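You operate a simulated robot arm through the tools that you are given. There is no shell and no other tool.

You are at the controls of a simulated robot arm. One attempt, no reset.

JOB
Put things in order on the top of the coffee bar. At the end: the cream flour sifter stands where the green oil bottle stood; the teal tea flask is in the blue pet bowl; the green oil bottle stands where the red powder shaker stood; the red powder shaker stands where the teal tea flask stood; whatever was shut is shut again. Leave all else as you found it, and nothing knocked over.

Only the result counts: the job must be done as asked and must still hold three seconds after the hand-in. Knocking over, shifting, dropping, spilling or breaking anything else fails it.

ROBOT AND FRAMES
A 6-joint arm with a two-finger gripper, fixed in place. Base frame: the origin is at the foot of the arm, x ahead of it, y to its left, z up; the work surface is at about z = 0. Lengths are in cm, angles in rad, forces in N, time in s.
With the tool pointing down near the work surface it reaches from about 24 to 62 cm from the base axis. Its first joint turns from -1.152 to 1.152 rad. Payload 1.37 kg.
The TCP is the grasp point between the finger pads, 2.2 cm short of the fingertips. In the tool frame z runs along the fingers and y along their closing line. The gripper opens to 9.2 cm. The gripper's body begins 6.5 cm behind the TCP.
Orientation is that of the tool frame in the base frame, as [roll, pitch, yaw] about the fixed x, y, z axes, in that order (R = Rz(yaw) Ry(pitch) Rx(roll)). With the fingers straight down and closing along the base's y, the tool's x points along the base's -x, its y along +y and its z along -z.

CONTROLS
- The arm moves only by the tool play_rows. Its argument "rows" is a list of rows, each a list of 2 entries, a list of its own where there are three numbers: the shift along the tool's x, y, z in cm, then the turn, a rotation vector about the tool's x, y, z in rad. In form: [[[x, y, z], [wx, wy, wz]], ...]. A call has 1 to 20 rows; each row shifts and turns the commanded pose from where the row before left it, along the tool's axes as they then stand. "jaw" is the gripper command, from -1 (fully open) to 1 (shut), values between in proportion, set as the call begins (left out, the last holds). A row lasts 0.2 s, in which the tool goes at most 5 cm and 0.15 rad; a call with a longer step from one row to the next is refused whole, and so is a gripper value outside its range. A pose out of reach is approached as far as the arm can. The call stops where the force on the tool passes 40 N (or 10 N more than at its start, if that is more) or the arm is blocked; 0.2 s more then pass. The fingers move at their own pace and stop on an object; they squeeze with about 26 N. The grip force told is the motor's: it shows also when the fingers shut on nothing. Time passes only in rows, and 0.2 s behind the last, so rows that do not move let the fingers close. It gives the time, the measured TCP pose, the force on the tool (base axes), the opening and the grip force at its end, in the units of the frame above (readings bear some noise), with the torque about the TCP (base axes, N m) and any sound that the robot's microphone picked up.
- Cameras (640 x 400 px; columns grow to the right, rows downward): "scene" is fixed at [3.51, -46, 54.3]; the picture's right is [0.67, -0.74, 0.00], its down [-0.58, -0.52, -0.63] and it looks along [0.46, 0.42, -0.78] (base axes); focal length 321 px, centre (320, 200). "wrist" rides on the gripper at [7.1, 1.9, -10.2] in the tool frame; the picture's right is [-0.26, 0.97, 0.00], its down [-0.75, -0.20, -0.62] and it looks along [-0.60, -0.16, 0.78] (tool axes); focal length 280 px, centre (320, 200). There is no depth. A picture from a camera that has moved, and an enlarged one, comes with that camera's place and axes in the base frame and with its lens. The place of the scene camera against the robot may be out by one fixed shift of up to 2.5 cm in any direction.
- capture(camera): a new picture of that camera. It takes no simulated time.
- close_up(camera, box): a new picture of the part [left, top, right, bottom] of that camera's present view, enlarged. It takes no simulated time.
- hand_in(): hands the job in; it is judged then, once.

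Places have to be worked out from the pictures, the camera data and where the tool is seen. Open the gripper and draw the arm clear of the work before you hand the job in, unless the task says otherwise.

The tools are called after "Request:" as name(argument=value, ...) on one line, values as JSON. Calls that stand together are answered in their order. play_rows: Moves the arm, as the interface text tells. Its arguments: {"type":"object","properties":{"rows":{"type":"array","items":{"type":"array"}},"jaw":{"type":"number"}},"required":["rows"]} The other tools are called the same way: capture (camera) takes a picture; close_up (camera, box) takes an enlarged picture of a part of a camera's view; hand_in () hands the job in.

At the start:

```text
time: 0.0
eef_pos: [28.48, -34.01, 31.1]
tcp_rot: [-3.139, 0.0, 3.141]
contact_force: [0.1, -0.5, 0.6]
ft_torque: [0.03, 0.02, -0.01]
grip_width: 9.2
grasp_force: 0.0
```

scene: 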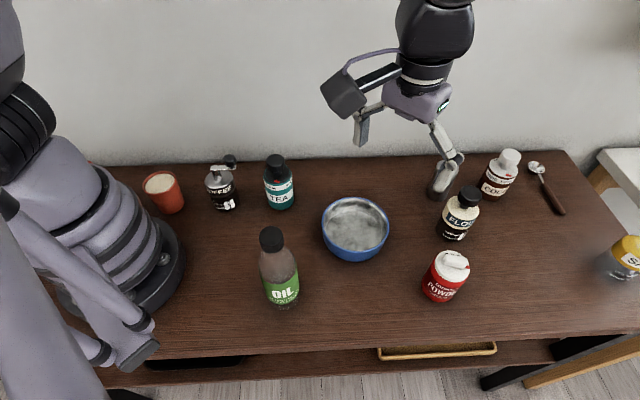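
wrist: 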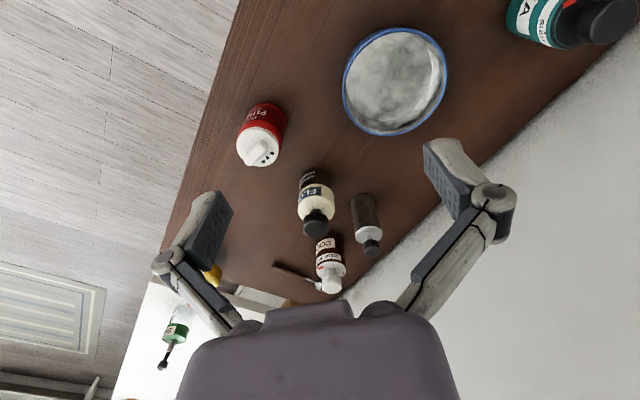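

The overview shows the oil bottle, tea flask, bowl, flour sifter, powder shaker and other items. I'll take enlarged pictures to locate each one precisely.

Request:
close_up(camera="scene", box=[130, 130, 410, 330])

Request:
close_up(camera="scene", box=[360, 130, 640, 330])

Request:
close_up(camera="wrist", box=[200, 20, 480, 300])

```text
2.00 times, centred on (270, 230) of scene
camera zoom: at [3.51, -46.0, 54.3], right [0.67, -0.74, 0.0], down [-0.58, -0.52, -0.63], along [0.46, 0.42, -0.78], focal length 643 px, centre (420, 140)
```

zoom: 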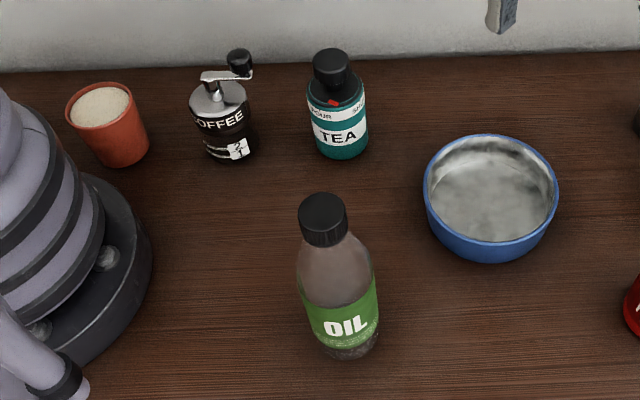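

```text
2.00 times, centred on (500, 230) of scene
camera zoom: at [3.51, -46.0, 54.3], right [0.67, -0.74, 0.0], down [-0.58, -0.52, -0.63], along [0.46, 0.42, -0.78], focal length 643 px, centre (-40, 140)
```

zoom: 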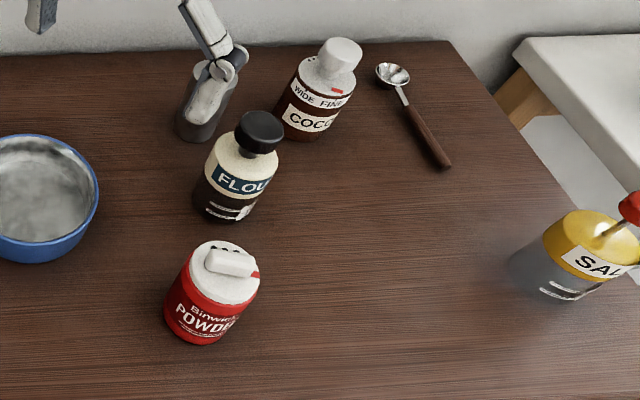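

```text
1.43 times, centred on (340, 160) of wrist
camera zoom: at [21.46, -32.24, 41.04], right [0.26, 0.96, 0.0], down [0.75, -0.2, 0.63], along [0.6, -0.17, -0.78], focal length 401 px, centre (291, 257)
```

zoom: 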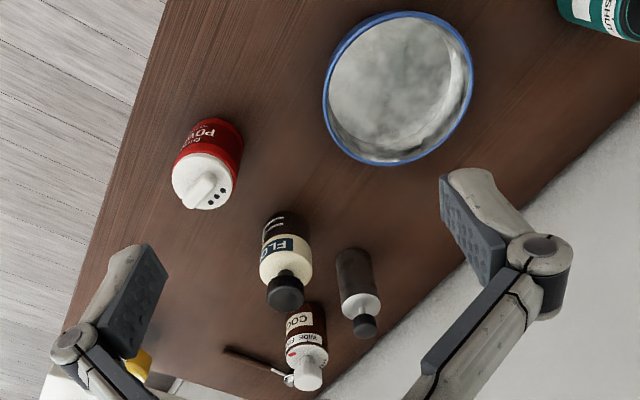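

First estimates put the tea flask near (29.5, -11), the oil bottle near (15, -26), the bowl near (33, -28), the powder shaker near (35, -45) and the flour sifter near (47.5, -41.5). A dark bottle is hidden behind a finger, so I move the arm high towards the tea side to get a second view of everything.

Request:
play_rows(rows=[[[0.5, 4.4, 0], [0, 0, 0]], [[0.5, 4.4, 0], [0, 0, 0]], [[0.5, 4.4, 0], [0, 0, 0]], [[0.5, 4.4, 0], [0, 0, 0]], [[0.5, 4.4, 0], [0, 0, 0]]], jaw=-1)

Request:
capture(camera="scene")

Request:
capture(camera="wrist")

```text
time: 1.2
eef_pos: [25.78, -12.09, 30.98]
tcp_rot: [-3.139, -0.001, 3.139]
contact_force: [0.1, 0.6, 0.7]
ft_torque: [-0.01, 0.0, 0.01]
grip_width: 9.2
grasp_force: 0.1
```

```text
taken
```

scene: 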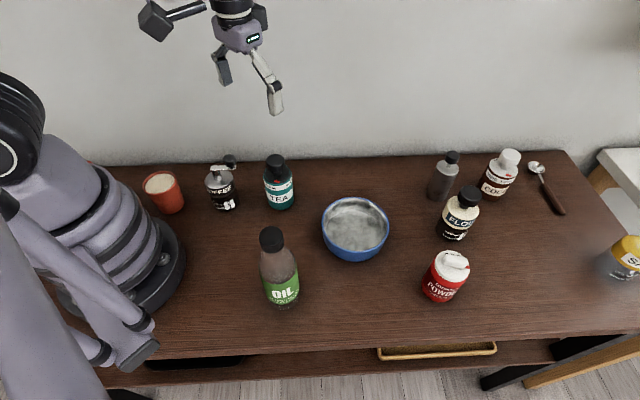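

```text
taken
camera wrist: at [18.7, -10.28, 41.05], right [0.26, 0.96, 0.0], down [0.75, -0.2, 0.63], along [0.6, -0.17, -0.78], focal length 280 px, centre (320, 200)
```

wrist: 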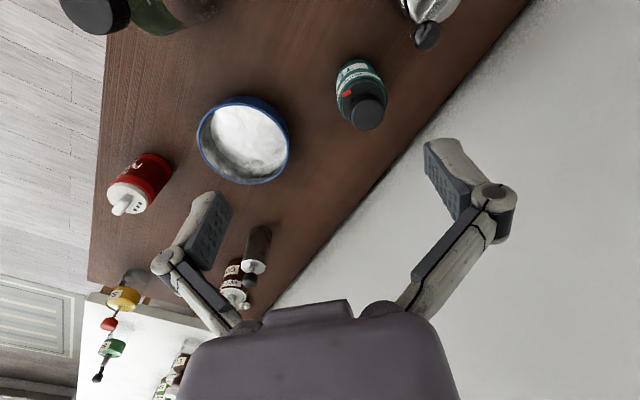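

The hidden bottle is now visible at about (443,178). I'll take close-ups: the fingers will calibrate the scene camera, and the wrist view will give a precise flask location.

Request:
close_up(camera="scene", box=[190, 30, 310, 130])

Request:
close_up(camera="scene", box=[230, 140, 330, 220])

Request:
close_up(camera="wrist", box=[190, 0, 450, 200])

Request:
close_up(camera="scene", box=[300, 180, 410, 270])

```text
4.00 times, centred on (250, 80) of scene
camera zoom: at [3.51, -46.0, 54.3], right [0.67, -0.74, 0.0], down [-0.58, -0.52, -0.63], along [0.46, 0.42, -0.78], focal length 1286 px, centre (600, 680)
```

zoom: 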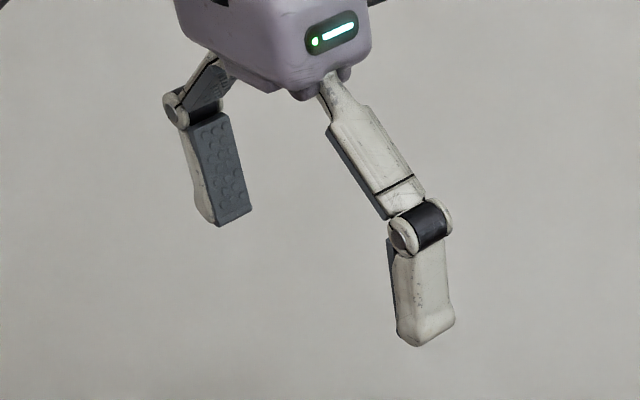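

```text
5.00 times, centred on (280, 180) of scene
camera zoom: at [3.51, -46.0, 54.3], right [0.67, -0.74, 0.0], down [-0.58, -0.52, -0.63], along [0.46, 0.42, -0.78], focal length 1607 px, centre (520, 300)
```

zoom: 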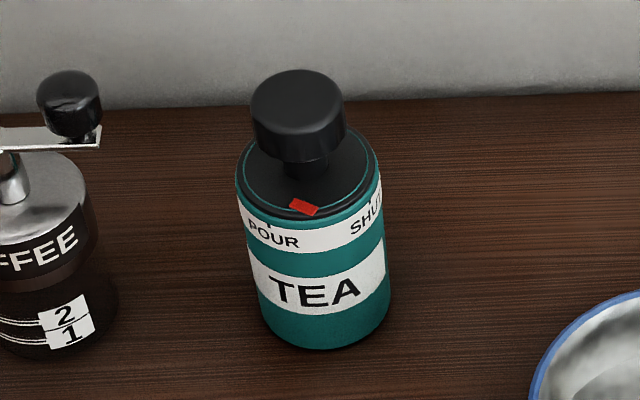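

```text
2.00 times, centred on (320, 100) of wrist
camera zoom: at [18.7, -10.28, 41.05], right [0.26, 0.96, 0.0], down [0.75, -0.2, 0.63], along [0.6, -0.17, -0.78], focal length 561 px, centre (320, 400)
```

zoom: 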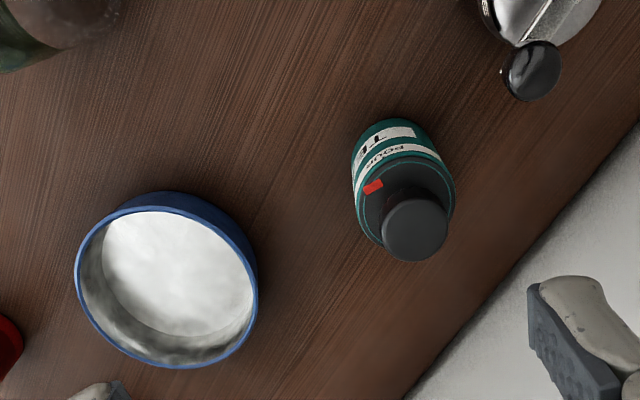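

```text
4.44 times, centred on (355, 225) of scene
camera zoom: at [3.51, -46.0, 54.3], right [0.67, -0.74, 0.0], down [-0.58, -0.52, -0.63], along [0.46, 0.42, -0.78], focal length 1429 px, centre (164, 89)
```

zoom: 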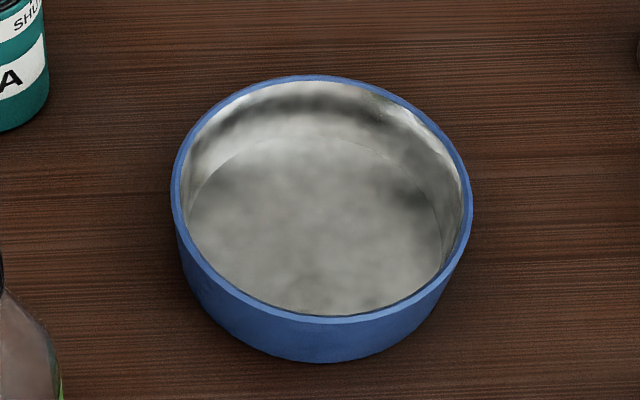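

Comparing views, the wrist camera puts the tea flask axis near (30.8, -8.4) with its knob top at about 13 cm. The scene camera is out by roughly 2 cm, so I'll go above the flask at z≈20 and check with the wrist camera.

Request:
play_rows(rows=[[[-1.67, 1.23, 3.33], [0, 0, 0]], [[-1.67, 1.23, 3.33], [0, 0, 0]], [[-1.67, 1.23, 3.33], [0, 0, 0]], [[0, 0, 0], [0, 0, 0]]], jaw=-1)

Request:
capture(camera="wrist")

Request:
capture(camera="scene")

```text
time: 2.2
eef_pos: [30.86, -8.44, 20.88]
tcp_rot: [-3.14, 0.0, -3.141]
contact_force: [-0.6, 0.2, -0.3]
ft_torque: [0.0, 0.0, -0.02]
grip_width: 9.21
grasp_force: 0.2
```

```text
taken
camera wrist: at [23.84, -6.55, 30.97], right [0.26, 0.96, 0.0], down [0.75, -0.2, 0.63], along [0.6, -0.17, -0.78], focal length 280 px, centre (320, 200)
```

wrist: 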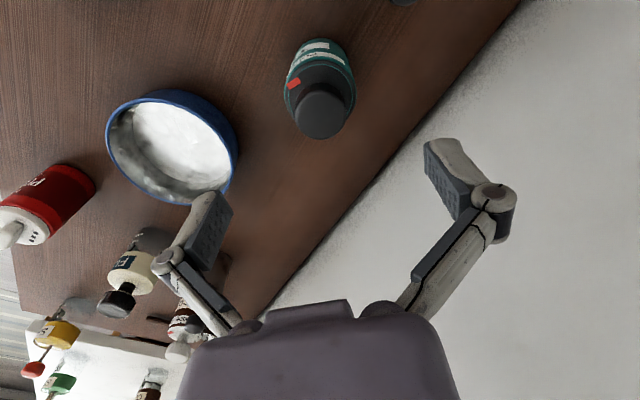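

```text
taken
```

scene: 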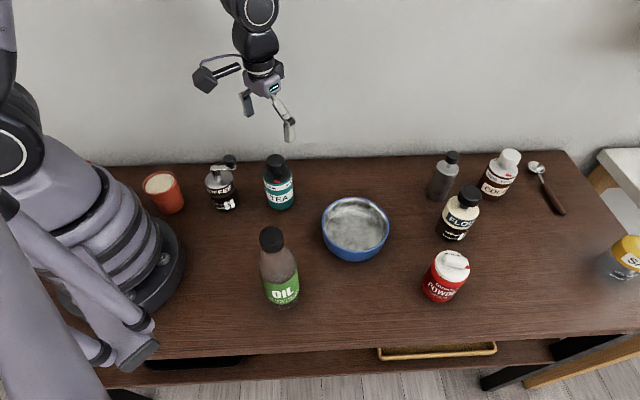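

The flask axis projects to (30.75, -8.3), so the tool is well centred over it. I'll check an enlarged wrist view before going down.

Request:
close_up(camera="wrist", box=[220, 10, 420, 150])

Request:
close_up(camera="scene", box=[400, 140, 540, 310])

Request:
close_up(camera="wrist", box=[0, 120, 240, 300])

```text
2.86 times, centred on (320, 80) of wrist
camera zoom: at [23.84, -6.55, 30.97], right [0.26, 0.96, 0.0], down [0.75, -0.2, 0.63], along [0.6, -0.17, -0.78], focal length 801 px, centre (320, 543)
```

zoom: 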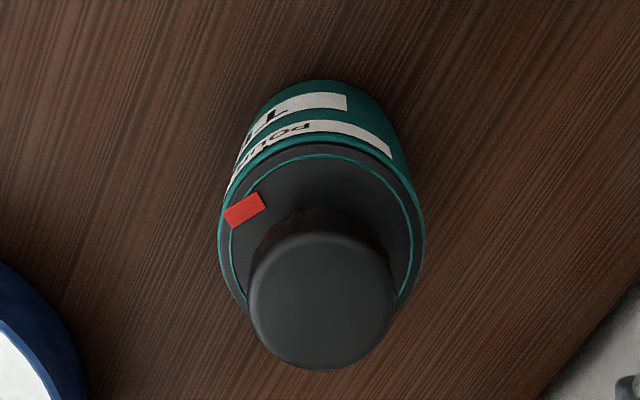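

```text
2.35 times, centred on (470, 225) of scene
camera zoom: at [3.51, -46.0, 54.3], right [0.67, -0.74, 0.0], down [-0.58, -0.52, -0.63], along [0.46, 0.42, -0.78], focal length 756 px, centre (-33, 141)
```

zoom: 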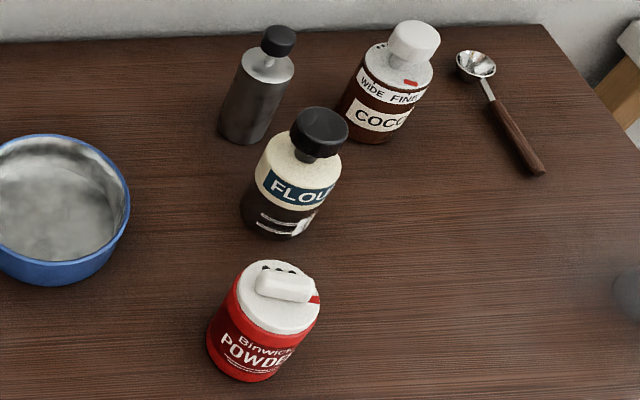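

```text
2.22 times, centred on (120, 210) of wrist
camera zoom: at [23.84, -6.55, 30.97], right [0.26, 0.96, 0.0], down [0.75, -0.2, 0.63], along [0.6, -0.17, -0.78], focal length 623 px, centre (764, 178)
```

zoom: 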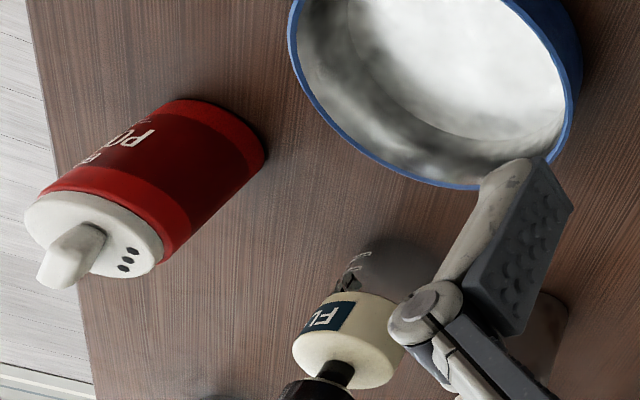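

The flask stands upright at about (30.75, -8.3), body diameter about 5.8 cm, shoulder at about 7.8 cm and knob top at about 13. I descend so the pads take the teal body below the turning lid, at TCP z≈7.4.

Request:
play_rows(rows=[[[0.05, 0.05, 3.0], [0, 0, 0]], [[0.05, 0.05, 3.0], [0, 0, 0]], [[0, 0, 2.5], [0, 0, 0]], [[0, 0, 2.0], [0, 0, 0]], [[0, 0, 1.5], [0, 0, 0]], [[0, 0, 1.0], [0, 0, 0]], [[0, 0, 0.48], [0, 0, 0]], [[0, 0, 0], [0, 0, 0]]], jaw=-1)

Request:
capture(camera="wrist")

Request:
close_up(camera="scene", box=[190, 90, 370, 220])

```text
time: 4.0
eef_pos: [30.81, -8.35, 7.64]
tcp_rot: [-3.141, -0.001, 3.142]
contact_force: [0.5, -0.2, 0.8]
ft_torque: [0.05, 0.02, 0.0]
grip_width: 9.19
grasp_force: 0.0
```

```text
taken
camera wrist: at [23.8, -6.52, 17.61], right [0.26, 0.96, 0.0], down [0.75, -0.2, 0.62], along [0.6, -0.16, -0.78], focal length 280 px, centre (320, 200)
```

wrist: 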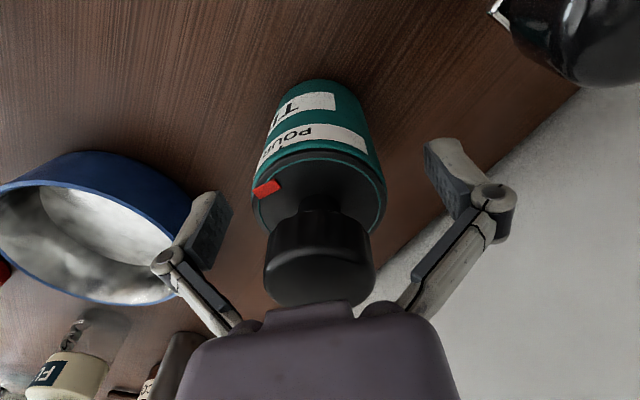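

```text
3.08 times, centred on (280, 155) of scene
camera zoom: at [3.51, -46.0, 54.3], right [0.67, -0.74, 0.0], down [-0.58, -0.52, -0.63], along [0.46, 0.42, -0.78], focal length 989 px, centre (443, 338)
```

zoom: 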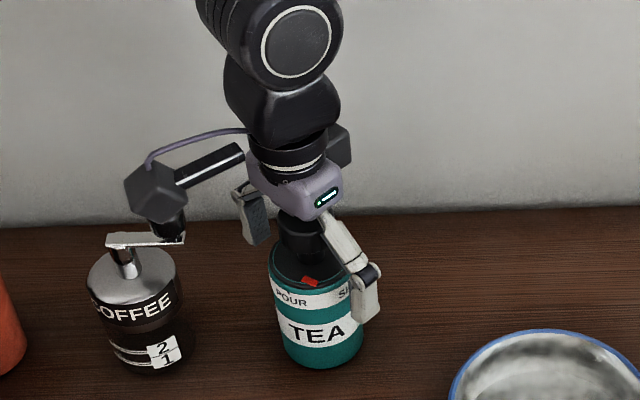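

The flask is centred between the pads and nothing is touching. I close the gripper on the body.

Request:
play_rows(rows=[[[0, 0, 0], [0, 0, 0]], [[0, 0, 0], [0, 0, 0]], [[0, 0, 0], [0, 0, 0]], [[0, 0, 0], [0, 0, 0]], [[0, 0, 0], [0, 0, 0]]], jaw=1)

Request:
close_up(camera="scene", box=[190, 90, 370, 220])

Request:
capture(camera="wrist")

```text
time: 5.2
eef_pos: [30.82, -8.36, 7.51]
tcp_rot: [3.141, 0.001, 3.141]
contact_force: [-1.1, -1.8, 8.5]
ft_torque: [0.0, 0.05, -0.03]
grip_width: 5.65
grasp_force: 25.8
```

```text
3.08 times, centred on (280, 155) of scene
camera zoom: at [3.5, -46.0, 54.3], right [0.67, -0.74, 0.0], down [-0.58, -0.52, -0.63], along [0.46, 0.42, -0.78], focal length 989 px, centre (443, 338)
```

zoom: 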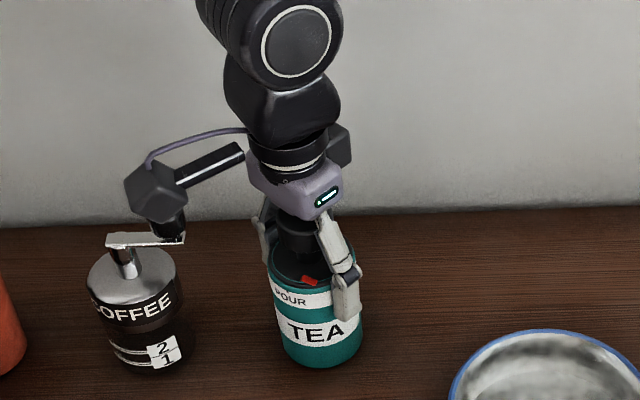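

```text
taken
camera wrist: at [23.8, -6.52, 17.64], right [0.26, 0.96, 0.0], down [0.75, -0.2, 0.63], along [0.6, -0.16, -0.78], focal length 280 px, centre (320, 200)
```

wrist: 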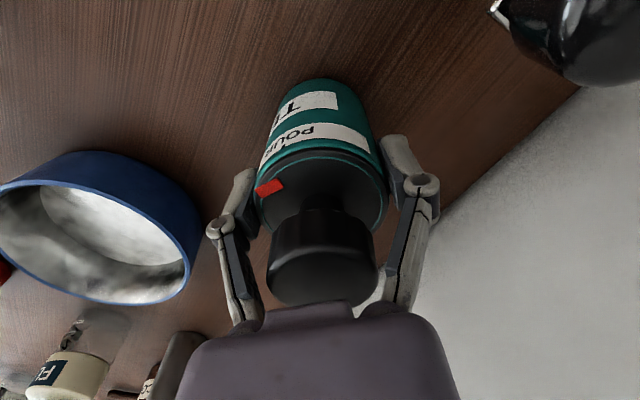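

The flask is held firmly (width 5.65 cm), centred at the TCP, so its place is (30.8, -8.36). I lift straight up 11 cm and look.

Request:
play_rows(rows=[[[0, 0, -0.6], [0, 0, 0]], [[0, 0, -1.2], [0, 0, 0]], [[0, 0, -2.0], [0, 0, 0]], [[0, 0, -2.5], [0, 0, 0]], [[0, 0, -2.5], [0, 0, 0]], [[0, 0, -1.5], [0, 0, 0]], [[0, 0, -0.7], [0, 0, 0]], [[0, 0, 0], [0, 0, 0]]])

Request:
capture(camera="wrist")

Request:
capture(camera="scene")

```text
time: 7.0
eef_pos: [30.76, -8.36, 18.49]
tcp_rot: [-3.139, 0.0, -3.142]
contact_force: [0.5, -0.4, -1.3]
ft_torque: [-0.01, 0.0, 0.02]
grip_width: 3.38
grasp_force: 26.0
```

```text
taken
camera wrist: at [23.78, -6.49, 28.54], right [0.26, 0.97, 0.0], down [0.75, -0.2, 0.63], along [0.6, -0.17, -0.78], focal length 280 px, centre (320, 200)
```

wrist: 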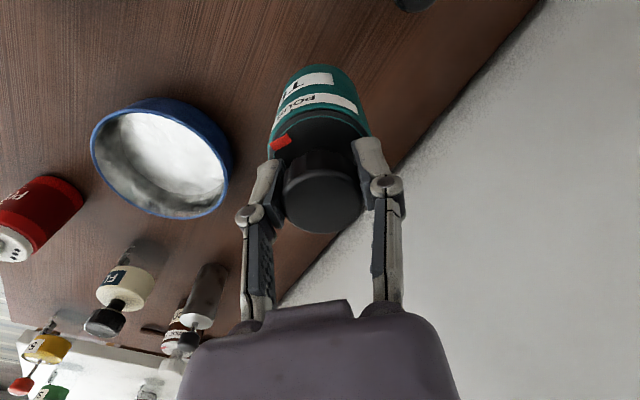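

```text
taken
```

scene: 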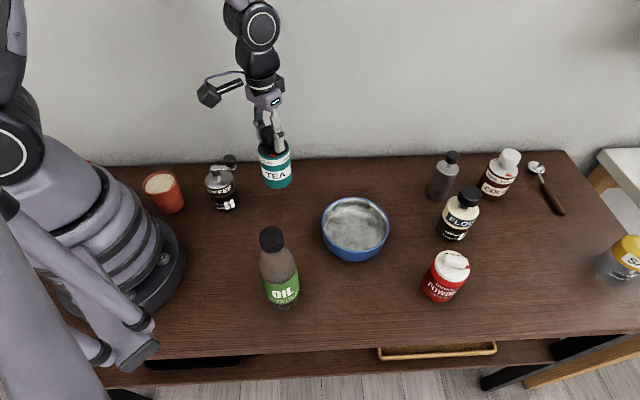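

The grip width now reads 3.38 cm. The body slipped and the pads are holding the black knob, with the flask hanging lower than planned. I'll look closely before moving on.

Request:
close_up(camera="scene", box=[210, 80, 340, 220])

Request:
close_up(camera="wrist", box=[220, 50, 440, 260])

```text
2.86 times, centred on (275, 150) of scene
camera zoom: at [3.51, -46.0, 54.3], right [0.67, -0.74, 0.0], down [-0.58, -0.52, -0.63], along [0.46, 0.42, -0.78], focal length 918 px, centre (449, 343)
```

zoom: 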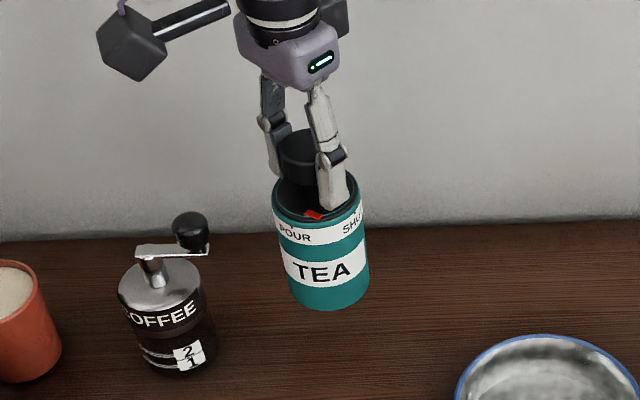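

```text
1.90 times, centred on (330, 155) of wrist
camera zoom: at [23.78, -6.49, 28.54], right [0.26, 0.97, 0.0], down [0.75, -0.2, 0.63], along [0.6, -0.17, -0.78], focal length 534 px, centre (301, 286)
```

zoom: 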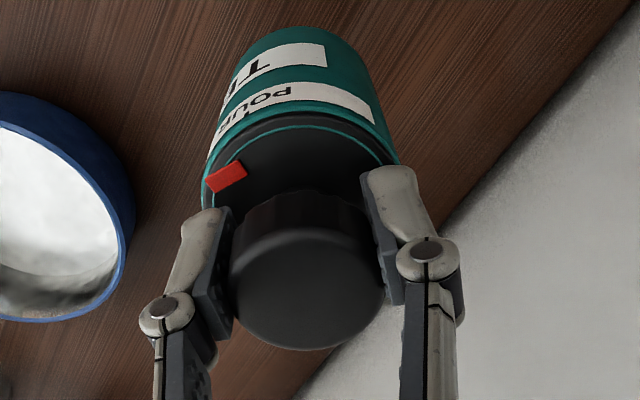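

The pads hold the knob firmly, the flask hangs upright with its bottom at about z≈8, and the red pointer has not turned. I carry it slowly, without any rotation, to above the bowl centre at about (33.7, -25.7).

Request:
play_rows(rows=[[[-0.15, -0.9, 0], [0, 0, 0]], [[-0.3, -1.8, 0], [0, 0, 0]], [[-0.4, -2.4, 0], [0, 0, 0]], [[-0.4, -2.4, 0], [0, 0, 0]], [[-0.4, -2.4, 0], [0, 0, 0]], [[-0.4, -2.4, 0], [0, 0, 0]], [[-0.4, -2.4, 0], [0, 0, 0]], [[-0.25, -1.5, 0], [0, 0, 0]], [[-0.2, -1.1, 0], [0, 0, 0]], [[0, 0, 0], [0, 0, 0]]])

Request:
capture(camera="wrist")

Request:
close_up(camera="scene", box=[270, 120, 430, 280])

```text
time: 9.2
eef_pos: [33.88, -25.7, 18.37]
tcp_rot: [-3.14, 0.0, -3.141]
contact_force: [-0.2, 0.5, -1.6]
ft_torque: [-0.01, -0.02, -0.02]
grip_width: 3.4
grasp_force: 26.0
```

```text
taken
camera wrist: at [26.84, -23.84, 28.53], right [0.26, 0.97, 0.0], down [0.75, -0.2, 0.63], along [0.6, -0.17, -0.78], focal length 280 px, centre (320, 200)
```

wrist: 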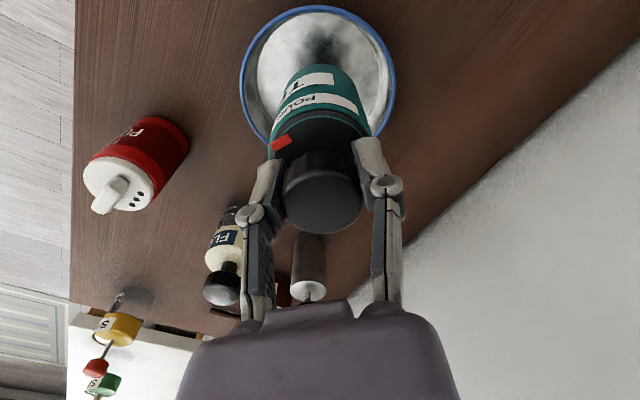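

```text
2.50 times, centred on (350, 200) of scene
camera zoom: at [3.51, -46.0, 54.3], right [0.67, -0.74, 0.0], down [-0.58, -0.52, -0.63], along [0.46, 0.42, -0.78], focal length 804 px, centre (245, 200)
```

zoom: 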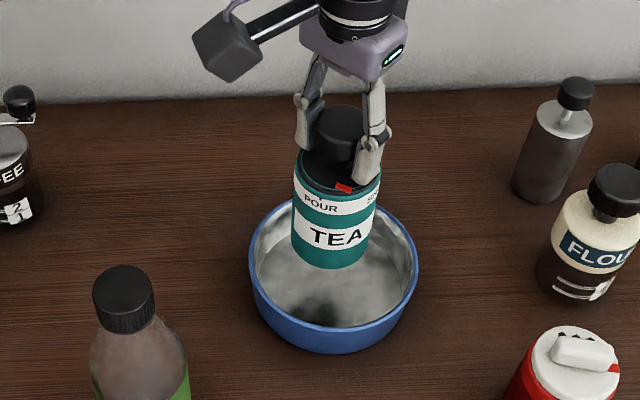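

I need precise values for the flask's hang and the bowl's centre, so I'll enlarge the current wrist view.

Request:
close_up(camera="wrist", box=[200, 0, 440, 150])

Request:
close_up(camera="wrist", box=[240, 100, 420, 260])

Request:
close_up(camera="scene", box=[310, 150, 400, 270])

```text
2.67 times, centred on (320, 75) of wrist
camera zoom: at [26.84, -23.84, 28.53], right [0.26, 0.97, 0.0], down [0.75, -0.2, 0.63], along [0.6, -0.17, -0.78], focal length 748 px, centre (320, 533)
```

zoom: 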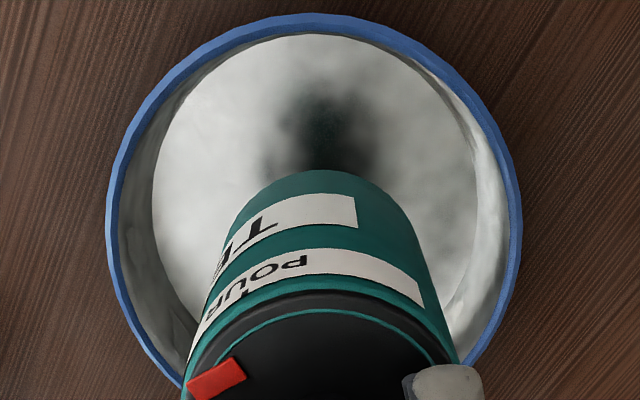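

```text
2.50 times, centred on (330, 180) of wrist
camera zoom: at [26.84, -23.84, 28.53], right [0.26, 0.97, 0.0], down [0.75, -0.2, 0.63], along [0.6, -0.17, -0.78], focal length 701 px, centre (295, 250)
```

zoom: 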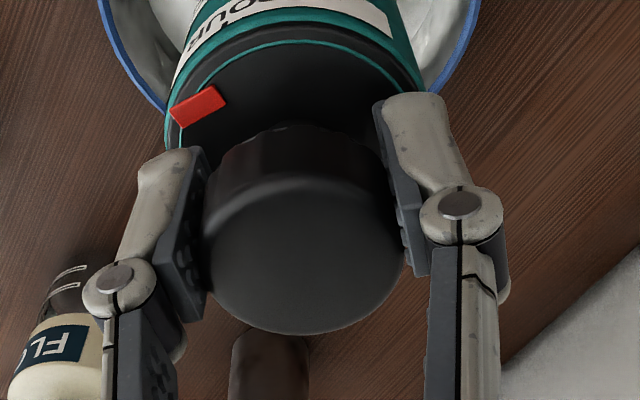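

```text
3.33 times, centred on (355, 210) of scene
camera zoom: at [3.51, -46.0, 54.3], right [0.67, -0.74, 0.0], down [-0.58, -0.52, -0.63], along [0.46, 0.42, -0.78], focal length 1072 px, centre (203, 167)
```

zoom: 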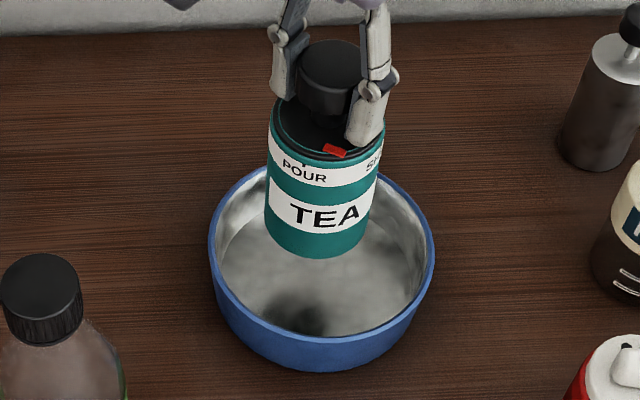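

The bowl centre works out to about (34.4, -25.8), and the flask bottom hangs about 12.1 cm below the TCP. I shift 0.5 cm outward and lower in small steps, stopping short of contact.

Request:
play_rows(rows=[[[-0.5, -0.1, 0.5], [0, 0, 0]], [[0, 0, 1.0], [0, 0, 0]], [[0, 0, 1.0], [0, 0, 0]], [[0, 0, 1.0], [0, 0, 0]], [[0, 0, 0.7], [0, 0, 0]], [[0, 0, 0], [0, 0, 0]]])

Request:
capture(camera="wrist")

Request:
close_up(camera="scene", box=[310, 150, 400, 270])

```text
time: 10.6
eef_pos: [34.48, -25.74, 14.19]
tcp_rot: [-3.14, 0.0, -3.141]
contact_force: [-0.1, 0.5, -1.6]
ft_torque: [0.02, 0.03, -0.01]
grip_width: 3.43
grasp_force: 25.8
```

```text
taken
camera wrist: at [27.34, -23.92, 24.29], right [0.26, 0.96, 0.0], down [0.75, -0.2, 0.63], along [0.6, -0.17, -0.78], focal length 280 px, centre (320, 200)
```

wrist: 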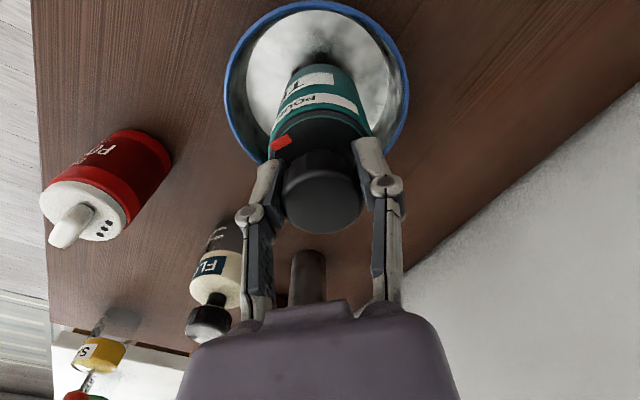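

```text
3.33 times, centred on (355, 210) of scene
camera zoom: at [3.51, -46.0, 54.3], right [0.67, -0.74, 0.0], down [-0.58, -0.52, -0.63], along [0.46, 0.42, -0.78], focal length 1072 px, centre (203, 167)
```

zoom: 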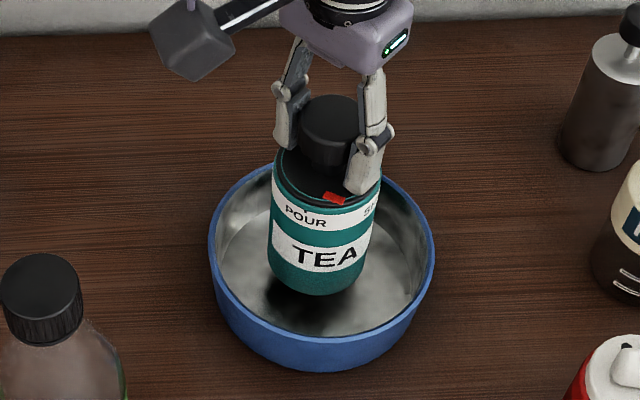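

The flask is centred over the bowl floor with its bottom about 1–1.5 cm above it. I lower slowly and watch the force.

Request:
play_rows(rows=[[[0, 0, 0.3], [0, 0, 0]], [[0, 0, 0.3], [0, 0, 0]], [[0, 0, 0.2], [0, 0, 0]], [[0, 0, 0], [0, 0, 0]]])

Request:
close_up(camera="scene", box=[310, 150, 400, 270])

```text
time: 11.6
eef_pos: [34.48, -25.68, 13.44]
tcp_rot: [-3.14, 0.0, -3.141]
contact_force: [0.8, -0.1, -1.4]
ft_torque: [0.03, 0.02, -0.01]
grip_width: 3.38
grasp_force: 25.5
```

```text
3.33 times, centred on (355, 210) of scene
camera zoom: at [3.51, -46.0, 54.3], right [0.67, -0.74, 0.0], down [-0.58, -0.52, -0.63], along [0.46, 0.42, -0.78], focal length 1072 px, centre (203, 167)
```

zoom: 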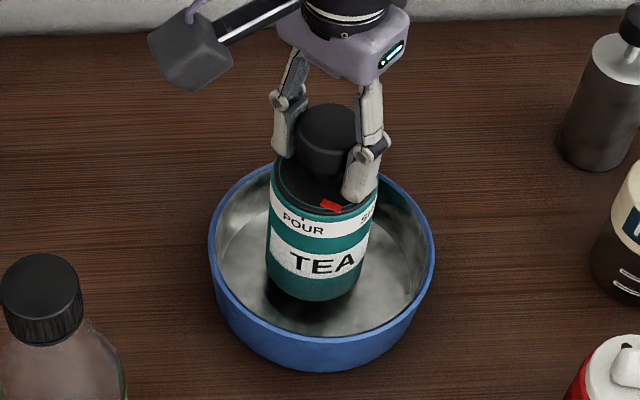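

There is no contact yet (force unchanged at about -1.4 N). I keep lowering in small steps.

Request:
play_rows(rows=[[[0, 0, 0.2], [0, 0, 0]], [[0, 0, 0.2], [0, 0, 0]], [[0, 0, 0], [0, 0, 0]]])

Request:
close_up(camera="scene", box=[310, 150, 400, 270])

```text
time: 12.4
eef_pos: [34.39, -25.8, 13.11]
tcp_rot: [-3.14, -0.001, -3.142]
contact_force: [-0.5, 0.5, -2.3]
ft_torque: [-0.04, 0.02, 0.0]
grip_width: 3.41
grasp_force: 25.9
```

```text
3.33 times, centred on (355, 210) of scene
camera zoom: at [3.51, -46.0, 54.3], right [0.67, -0.74, 0.0], down [-0.58, -0.52, -0.63], along [0.46, 0.42, -0.78], focal length 1072 px, centre (203, 167)
```

zoom: 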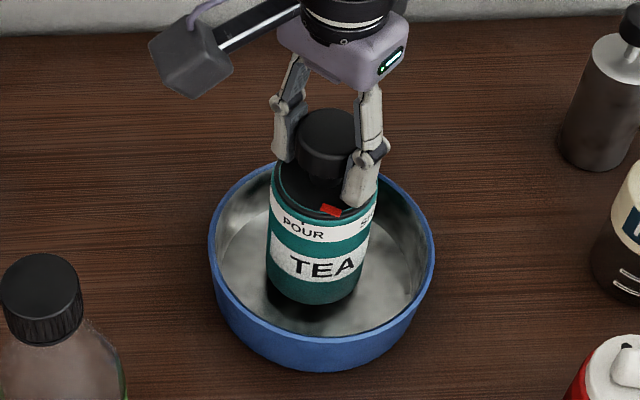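

Still hanging (-2.3 N). I continue down another 0.5 cm.

Request:
play_rows(rows=[[[0, 0, 0.2], [0, 0, 0]], [[0, 0, 0.2], [0, 0, 0]], [[0, 0, 0.15], [0, 0, 0]], [[0, 0, 0], [0, 0, 0]]])

Request:
close_up(camera="scene", box=[310, 150, 400, 270])

```text
time: 13.4
eef_pos: [34.36, -25.75, 12.44]
tcp_rot: [-3.141, 0.0, 3.141]
contact_force: [0.2, 0.4, -0.8]
ft_torque: [0.01, 0.06, -0.01]
grip_width: 3.38
grasp_force: 26.0
```

```text
3.33 times, centred on (355, 210) of scene
camera zoom: at [3.51, -46.0, 54.3], right [0.67, -0.74, 0.0], down [-0.58, -0.52, -0.63], along [0.46, 0.42, -0.78], focal length 1072 px, centre (203, 167)
```

zoom: 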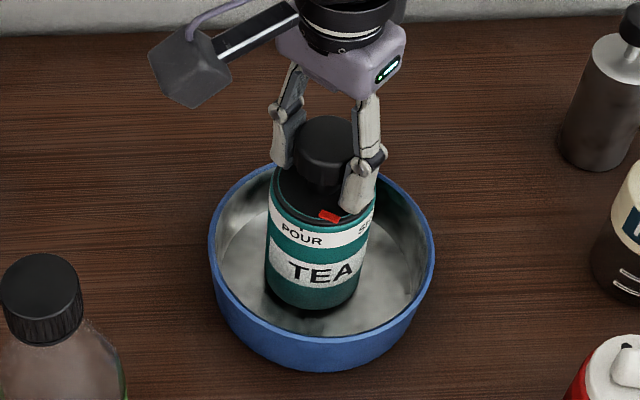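

Only a thin gap is left. I continue in 0.15 cm steps, watching for an upward force.

Request:
play_rows(rows=[[[0, 0, 0.15], [0, 0, 0]], [[0, 0, 0.15], [0, 0, 0]], [[0, 0, 0], [0, 0, 0]]])

Request:
close_up(camera="scene", box=[310, 150, 400, 270])

```text
time: 14.2
eef_pos: [34.27, -25.69, 12.37]
tcp_rot: [-3.137, 0.0, -3.14]
contact_force: [-4.5, 0.4, 14.2]
ft_torque: [0.06, 0.37, 0.02]
grip_width: 3.38
grasp_force: 25.8
```

```text
3.33 times, centred on (355, 210) of scene
camera zoom: at [3.5, -46.0, 54.31], right [0.67, -0.74, 0.0], down [-0.58, -0.52, -0.63], along [0.46, 0.42, -0.78], focal length 1072 px, centre (203, 167)
```

zoom: 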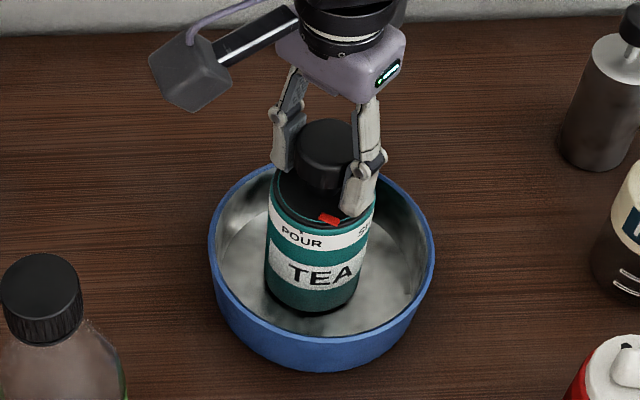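

Contact is made (14 N upward), so the flask stands on the bowl floor. I relax the push by 0.15 cm, then open the fingers.

Request:
play_rows(rows=[[[0, 0, -0.15], [0, 0, 0]], [[0, 0, 0], [0, 0, 0]]])

Request:
play_rows(rows=[[[0, 0, 0], [0, 0, 0]], [[0, 0, 0], [0, 0, 0]], [[0, 0, 0], [0, 0, 0]]], jaw=-0.3)

Request:
close_up(camera="scene", box=[310, 150, 400, 270])

Request:
capture(camera="wrist")

```text
time: 14.8
eef_pos: [34.44, -25.68, 12.31]
tcp_rot: [-3.14, 0.0, 3.141]
contact_force: [0.8, -0.6, -1.0]
ft_torque: [0.0, -0.04, -0.01]
grip_width: 3.39
grasp_force: 25.8
```

```text
time: 15.6
eef_pos: [34.4, -25.75, 12.34]
tcp_rot: [-3.141, 0.001, -3.141]
contact_force: [-0.2, -0.1, -0.4]
ft_torque: [0.02, 0.01, -0.03]
grip_width: 5.98
grasp_force: 0.0
```

```text
3.33 times, centred on (355, 210) of scene
camera zoom: at [3.51, -46.0, 54.3], right [0.67, -0.74, 0.0], down [-0.58, -0.52, -0.63], along [0.46, 0.42, -0.78], focal length 1072 px, centre (203, 167)
```

zoom: 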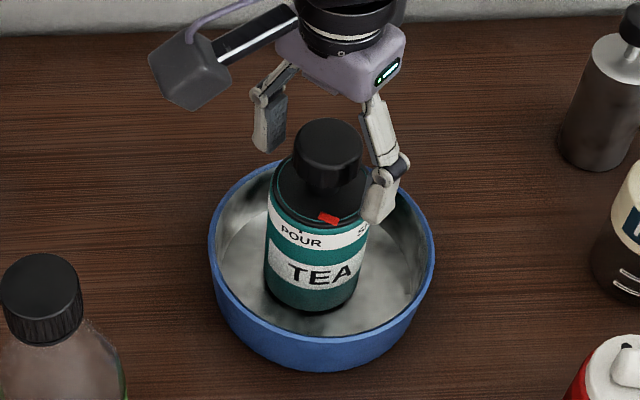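

```text
taken
camera wrist: at [27.29, -23.85, 22.46], right [0.26, 0.97, 0.0], down [0.75, -0.2, 0.63], along [0.6, -0.17, -0.78], focal length 280 px, centre (320, 200)
```

wrist: 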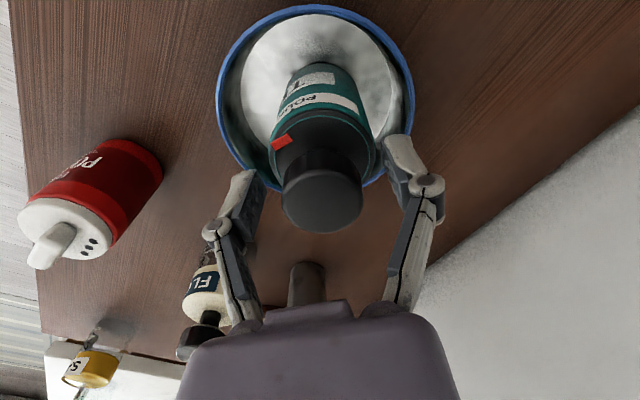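

The flask stands in the bowl and is released. I'll compare the lid pointer with its original position before leaving.

Request:
close_up(camera="wrist", box=[250, 50, 400, 240])

Request:
close_up(camera="scene", box=[320, 180, 380, 250])

```text
2.11 times, centred on (325, 145) of wrist
camera zoom: at [27.29, -23.85, 22.46], right [0.26, 0.97, 0.0], down [0.75, -0.2, 0.63], along [0.6, -0.17, -0.78], focal length 590 px, centre (310, 316)
```

zoom: 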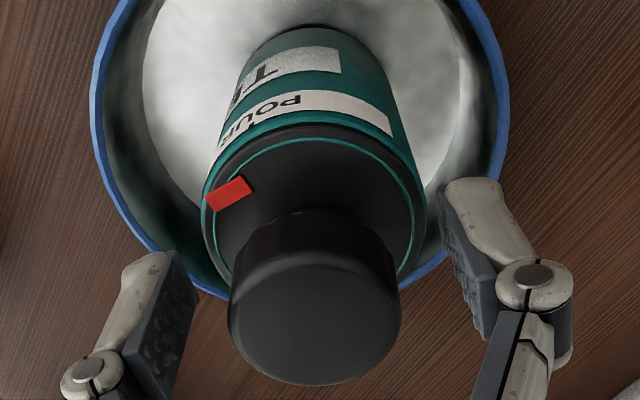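

```text
5.71 times, centred on (350, 215) of scene
camera zoom: at [3.51, -46.0, 54.3], right [0.67, -0.74, 0.0], down [-0.58, -0.52, -0.63], along [0.46, 0.42, -0.78], focal length 1837 px, centre (149, 114)
```

zoom: 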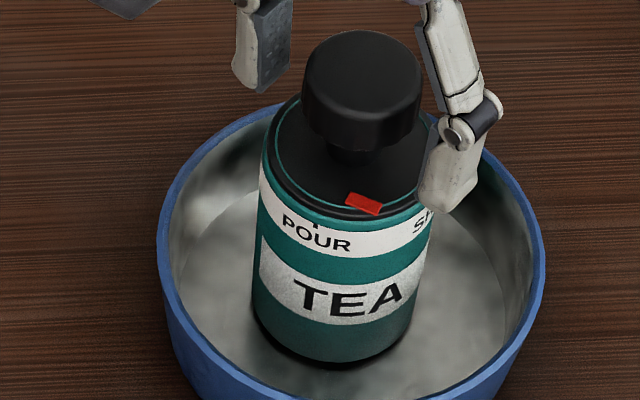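

The pointer angle relative to the POUR tick is unchanged (about 31–34°), so the lid was not turned. I rise clear, then move towards the powder shaker at about (35.3, -44.4).

Request:
play_rows(rows=[[[0, 0, -1.5], [0, 0, 0]], [[0, 0, -2.5], [0, 0, 0]], [[0, 0, -4], [0, 0, 0]], [[0, 0, -4], [0, 0, 0]], [[0, -4, 0], [0, 0, 0]], [[0, -4.5, 0], [0, 0, 0]], [[0, -4.5, 0], [0, 0, 0]], [[-0.4, -4.5, 0], [0, 0, 0]], [[-0.4, -1.1, 0], [0, 0, 0]], [[0, 0, 0], [0, 0, 0]]], jaw=-0.3)

Request:
capture(camera="wrist")

Request:
capture(camera="scene")

```text
time: 17.8
eef_pos: [35.22, -44.2, 24.36]
tcp_rot: [-3.138, 0.0, -3.141]
contact_force: [0.2, 0.2, -0.9]
ft_torque: [0.0, 0.01, 0.02]
grip_width: 5.97
grasp_force: 0.1
```

```text
taken
camera wrist: at [28.05, -42.41, 34.51], right [0.26, 0.97, 0.0], down [0.75, -0.2, 0.63], along [0.6, -0.17, -0.78], focal length 280 px, centre (320, 200)
```

wrist: 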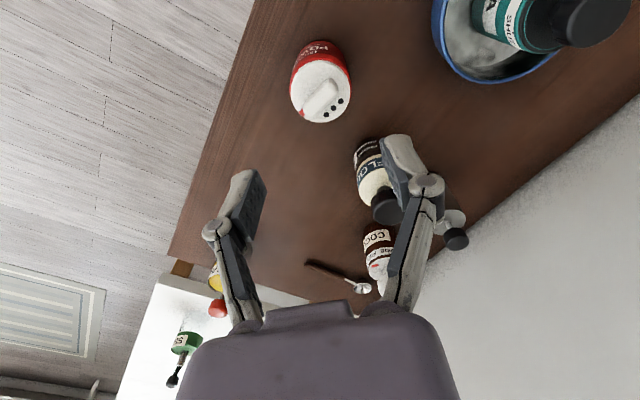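

```text
taken
```

scene: 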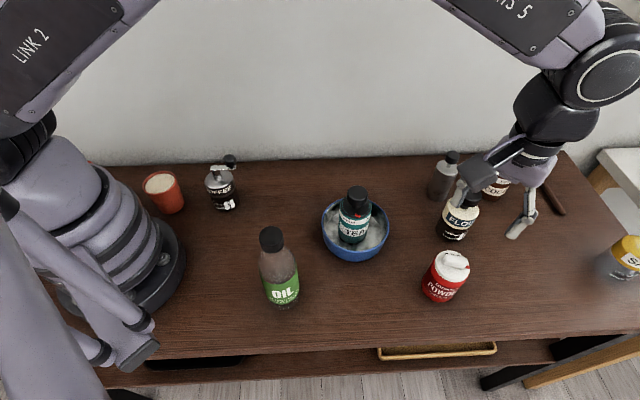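

The flask stands in the bowl. Now I enlarge the powder shaker to locate it precisely.

Request:
close_up(camera="wrist", box=[250, 20, 410, 140])

Request:
close_up(camera="scene", box=[400, 230, 490, 310])

```text
3.33 times, centred on (330, 80) of wrist
camera zoom: at [28.05, -42.41, 34.51], right [0.26, 0.97, 0.0], down [0.75, -0.2, 0.63], along [0.6, -0.17, -0.78], focal length 935 px, centre (287, 600)
```

zoom: 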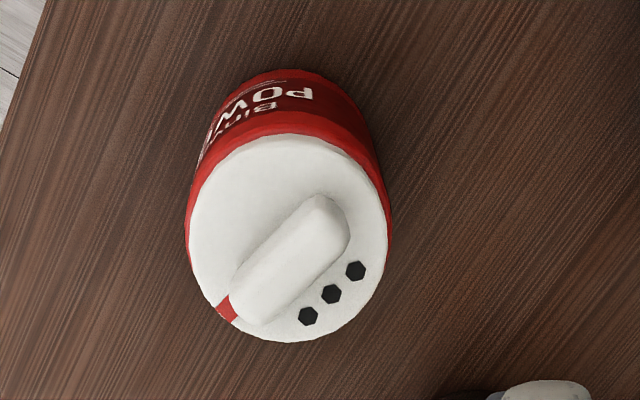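

```text
5.00 times, centred on (445, 270) of scene
camera zoom: at [3.51, -46.0, 54.3], right [0.67, -0.74, 0.0], down [-0.58, -0.52, -0.63], along [0.46, 0.42, -0.78], focal length 1607 px, centre (-305, -150)
```

zoom: 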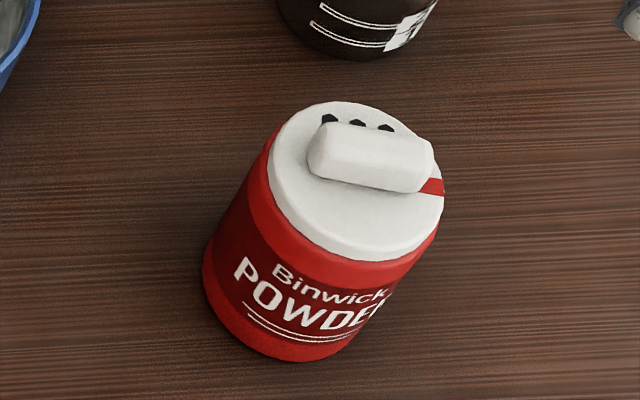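

The powder shaker axis is at about (35.5, -44.4), diameter about 5.3, lid top at about 9.8. I open fully, centre over it, and turn the tool slightly (-0.4 rad about tool z) so the camera stays away from the coffee grinder later.

Request:
play_rows(rows=[[[-0.28, -0.2, 0], [0, 0, -0.13]], [[0, 0, 0], [0, 0, -0.14]], [[0, 0, 2], [0, 0, -0.13]], [[0, 0, 2], [0, 0, 0]], [[0, 0, 0], [0, 0, 0]]], jaw=-1)

Request:
capture(camera="wrist")

Request:
capture(camera="scene")

```text
time: 19.0
eef_pos: [35.24, -44.72, 20.24]
tcp_rot: [-3.138, -0.002, -2.741]
contact_force: [0.3, -0.4, 0.2]
ft_torque: [0.0, -0.01, -0.04]
grip_width: 9.2
grasp_force: 0.1
```

```text
taken
camera wrist: at [28.06, -45.75, 30.38], right [-0.14, 0.99, 0.0], down [0.77, 0.11, 0.62], along [0.62, 0.08, -0.78], focal length 280 px, centre (320, 200)
```

wrist: 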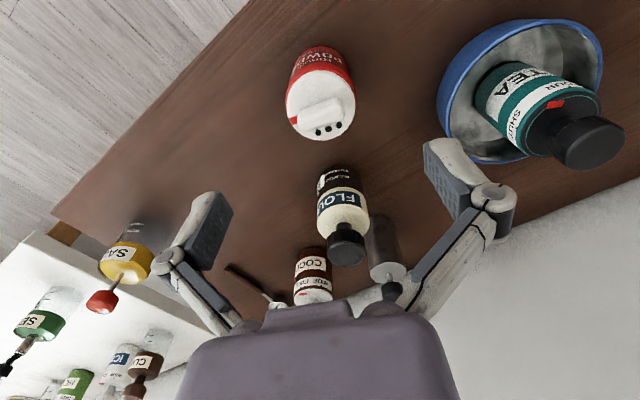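

```text
taken
```

scene: 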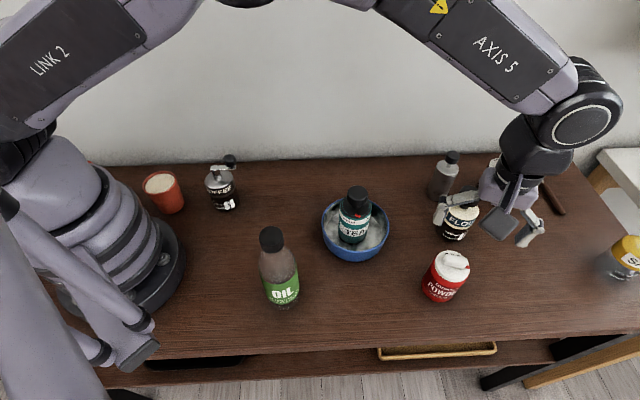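

The tool now sits at about (35.3, -44.7) by its reading. I'll enlarge the wrist view to check centring.

Request:
close_up(camera="wrist", box=[240, 30, 400, 150])

```text
3.33 times, centred on (320, 90) of wrist
camera zoom: at [28.06, -45.75, 30.38], right [-0.14, 0.99, 0.0], down [0.77, 0.11, 0.62], along [0.62, 0.08, -0.78], focal length 935 px, centre (320, 567)
```

zoom: 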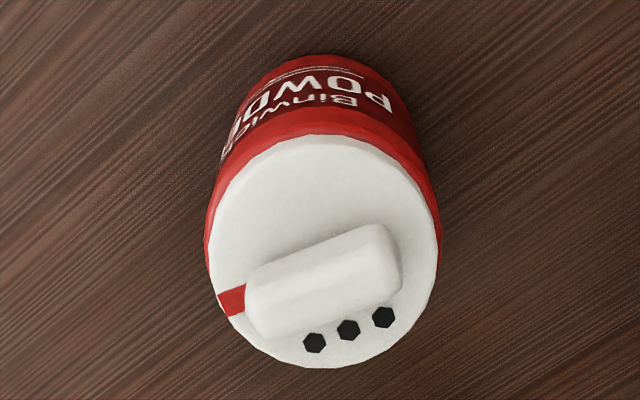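

The shaker is centred within 0.2 cm, with its axis at about (35.5, -44.6). I descend to z≈4.8 so the pads take the red body well below the lid.

Request:
play_rows(rows=[[[-0.2, 0.05, 3.0], [0, 0, 0]], [[0, 0, 3.5], [0, 0, 0]], [[0, 0, 3.0], [0, 0, 0]], [[0, 0, 2.5], [0, 0, 0]], [[0, 0, 1.5], [0, 0, 0]], [[0, 0, 1.2], [0, 0, 0]], [[0, 0, 0.7], [0, 0, 0]], [[0, 0, 0], [0, 0, 0]]], jaw=-1)

Request:
capture(camera="wrist")

Request:
close_up(camera="scene", box=[380, 170, 540, 320])

```text
time: 20.8
eef_pos: [35.42, -44.54, 5.0]
tcp_rot: [-3.137, -0.001, -2.741]
contact_force: [-0.3, -0.7, 2.6]
ft_torque: [0.04, -0.03, 0.0]
grip_width: 9.2
grasp_force: 0.1
```

```text
taken
camera wrist: at [28.22, -45.58, 15.06], right [-0.13, 0.99, 0.0], down [0.77, 0.11, 0.62], along [0.62, 0.08, -0.78], focal length 280 px, centre (320, 200)
```

wrist: 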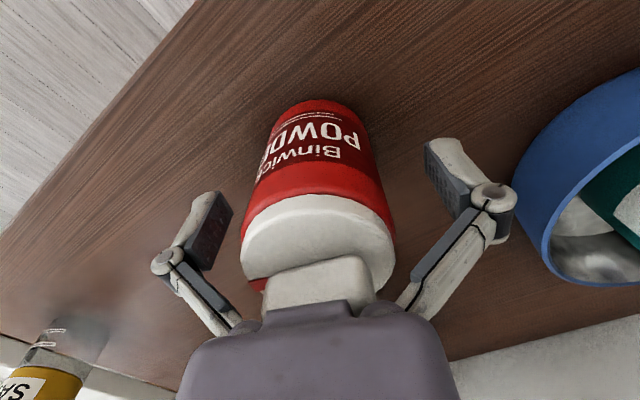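

```text
2.67 times, centred on (460, 245) of scene
camera zoom: at [3.51, -46.0, 54.3], right [0.67, -0.74, 0.0], down [-0.58, -0.52, -0.63], along [0.46, 0.42, -0.78], focal length 857 px, centre (-53, 80)
```

zoom: 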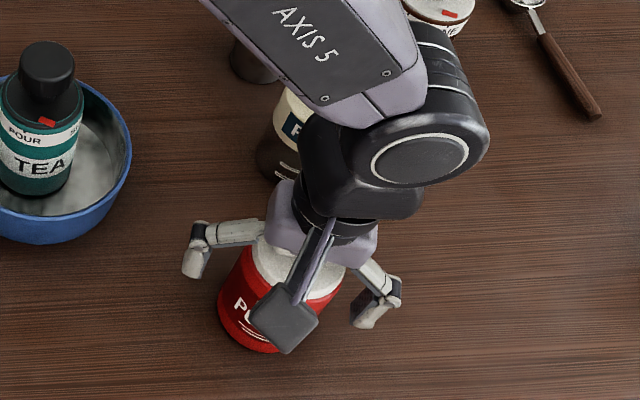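

The force shows +2.6 N, and the handle bar looks close against the gripper body. I rise 0.5 cm to clear it and check again.

Request:
play_rows(rows=[[[0, 0, -0.5], [0, 0, 0]], [[0, 0, 0], [0, 0, 0]]])

Request:
close_up(camera="wrist", box=[160, 80, 480, 320])

```text
time: 21.4
eef_pos: [35.51, -44.36, 5.4]
tcp_rot: [-3.139, -0.001, -2.741]
contact_force: [-0.5, 0.7, -0.3]
ft_torque: [0.01, -0.04, 0.01]
grip_width: 9.19
grasp_force: 0.1
```

```text
1.67 times, centred on (320, 200) of wrist
camera zoom: at [28.26, -45.48, 15.59], right [-0.13, 0.99, 0.0], down [0.77, 0.11, 0.62], along [0.62, 0.08, -0.78], focal length 467 px, centre (320, 200)
```

zoom: 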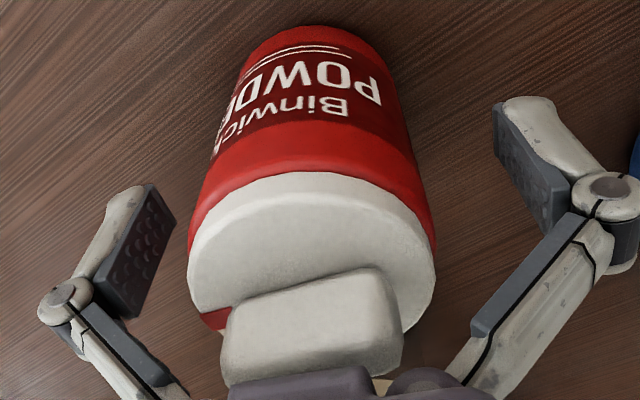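

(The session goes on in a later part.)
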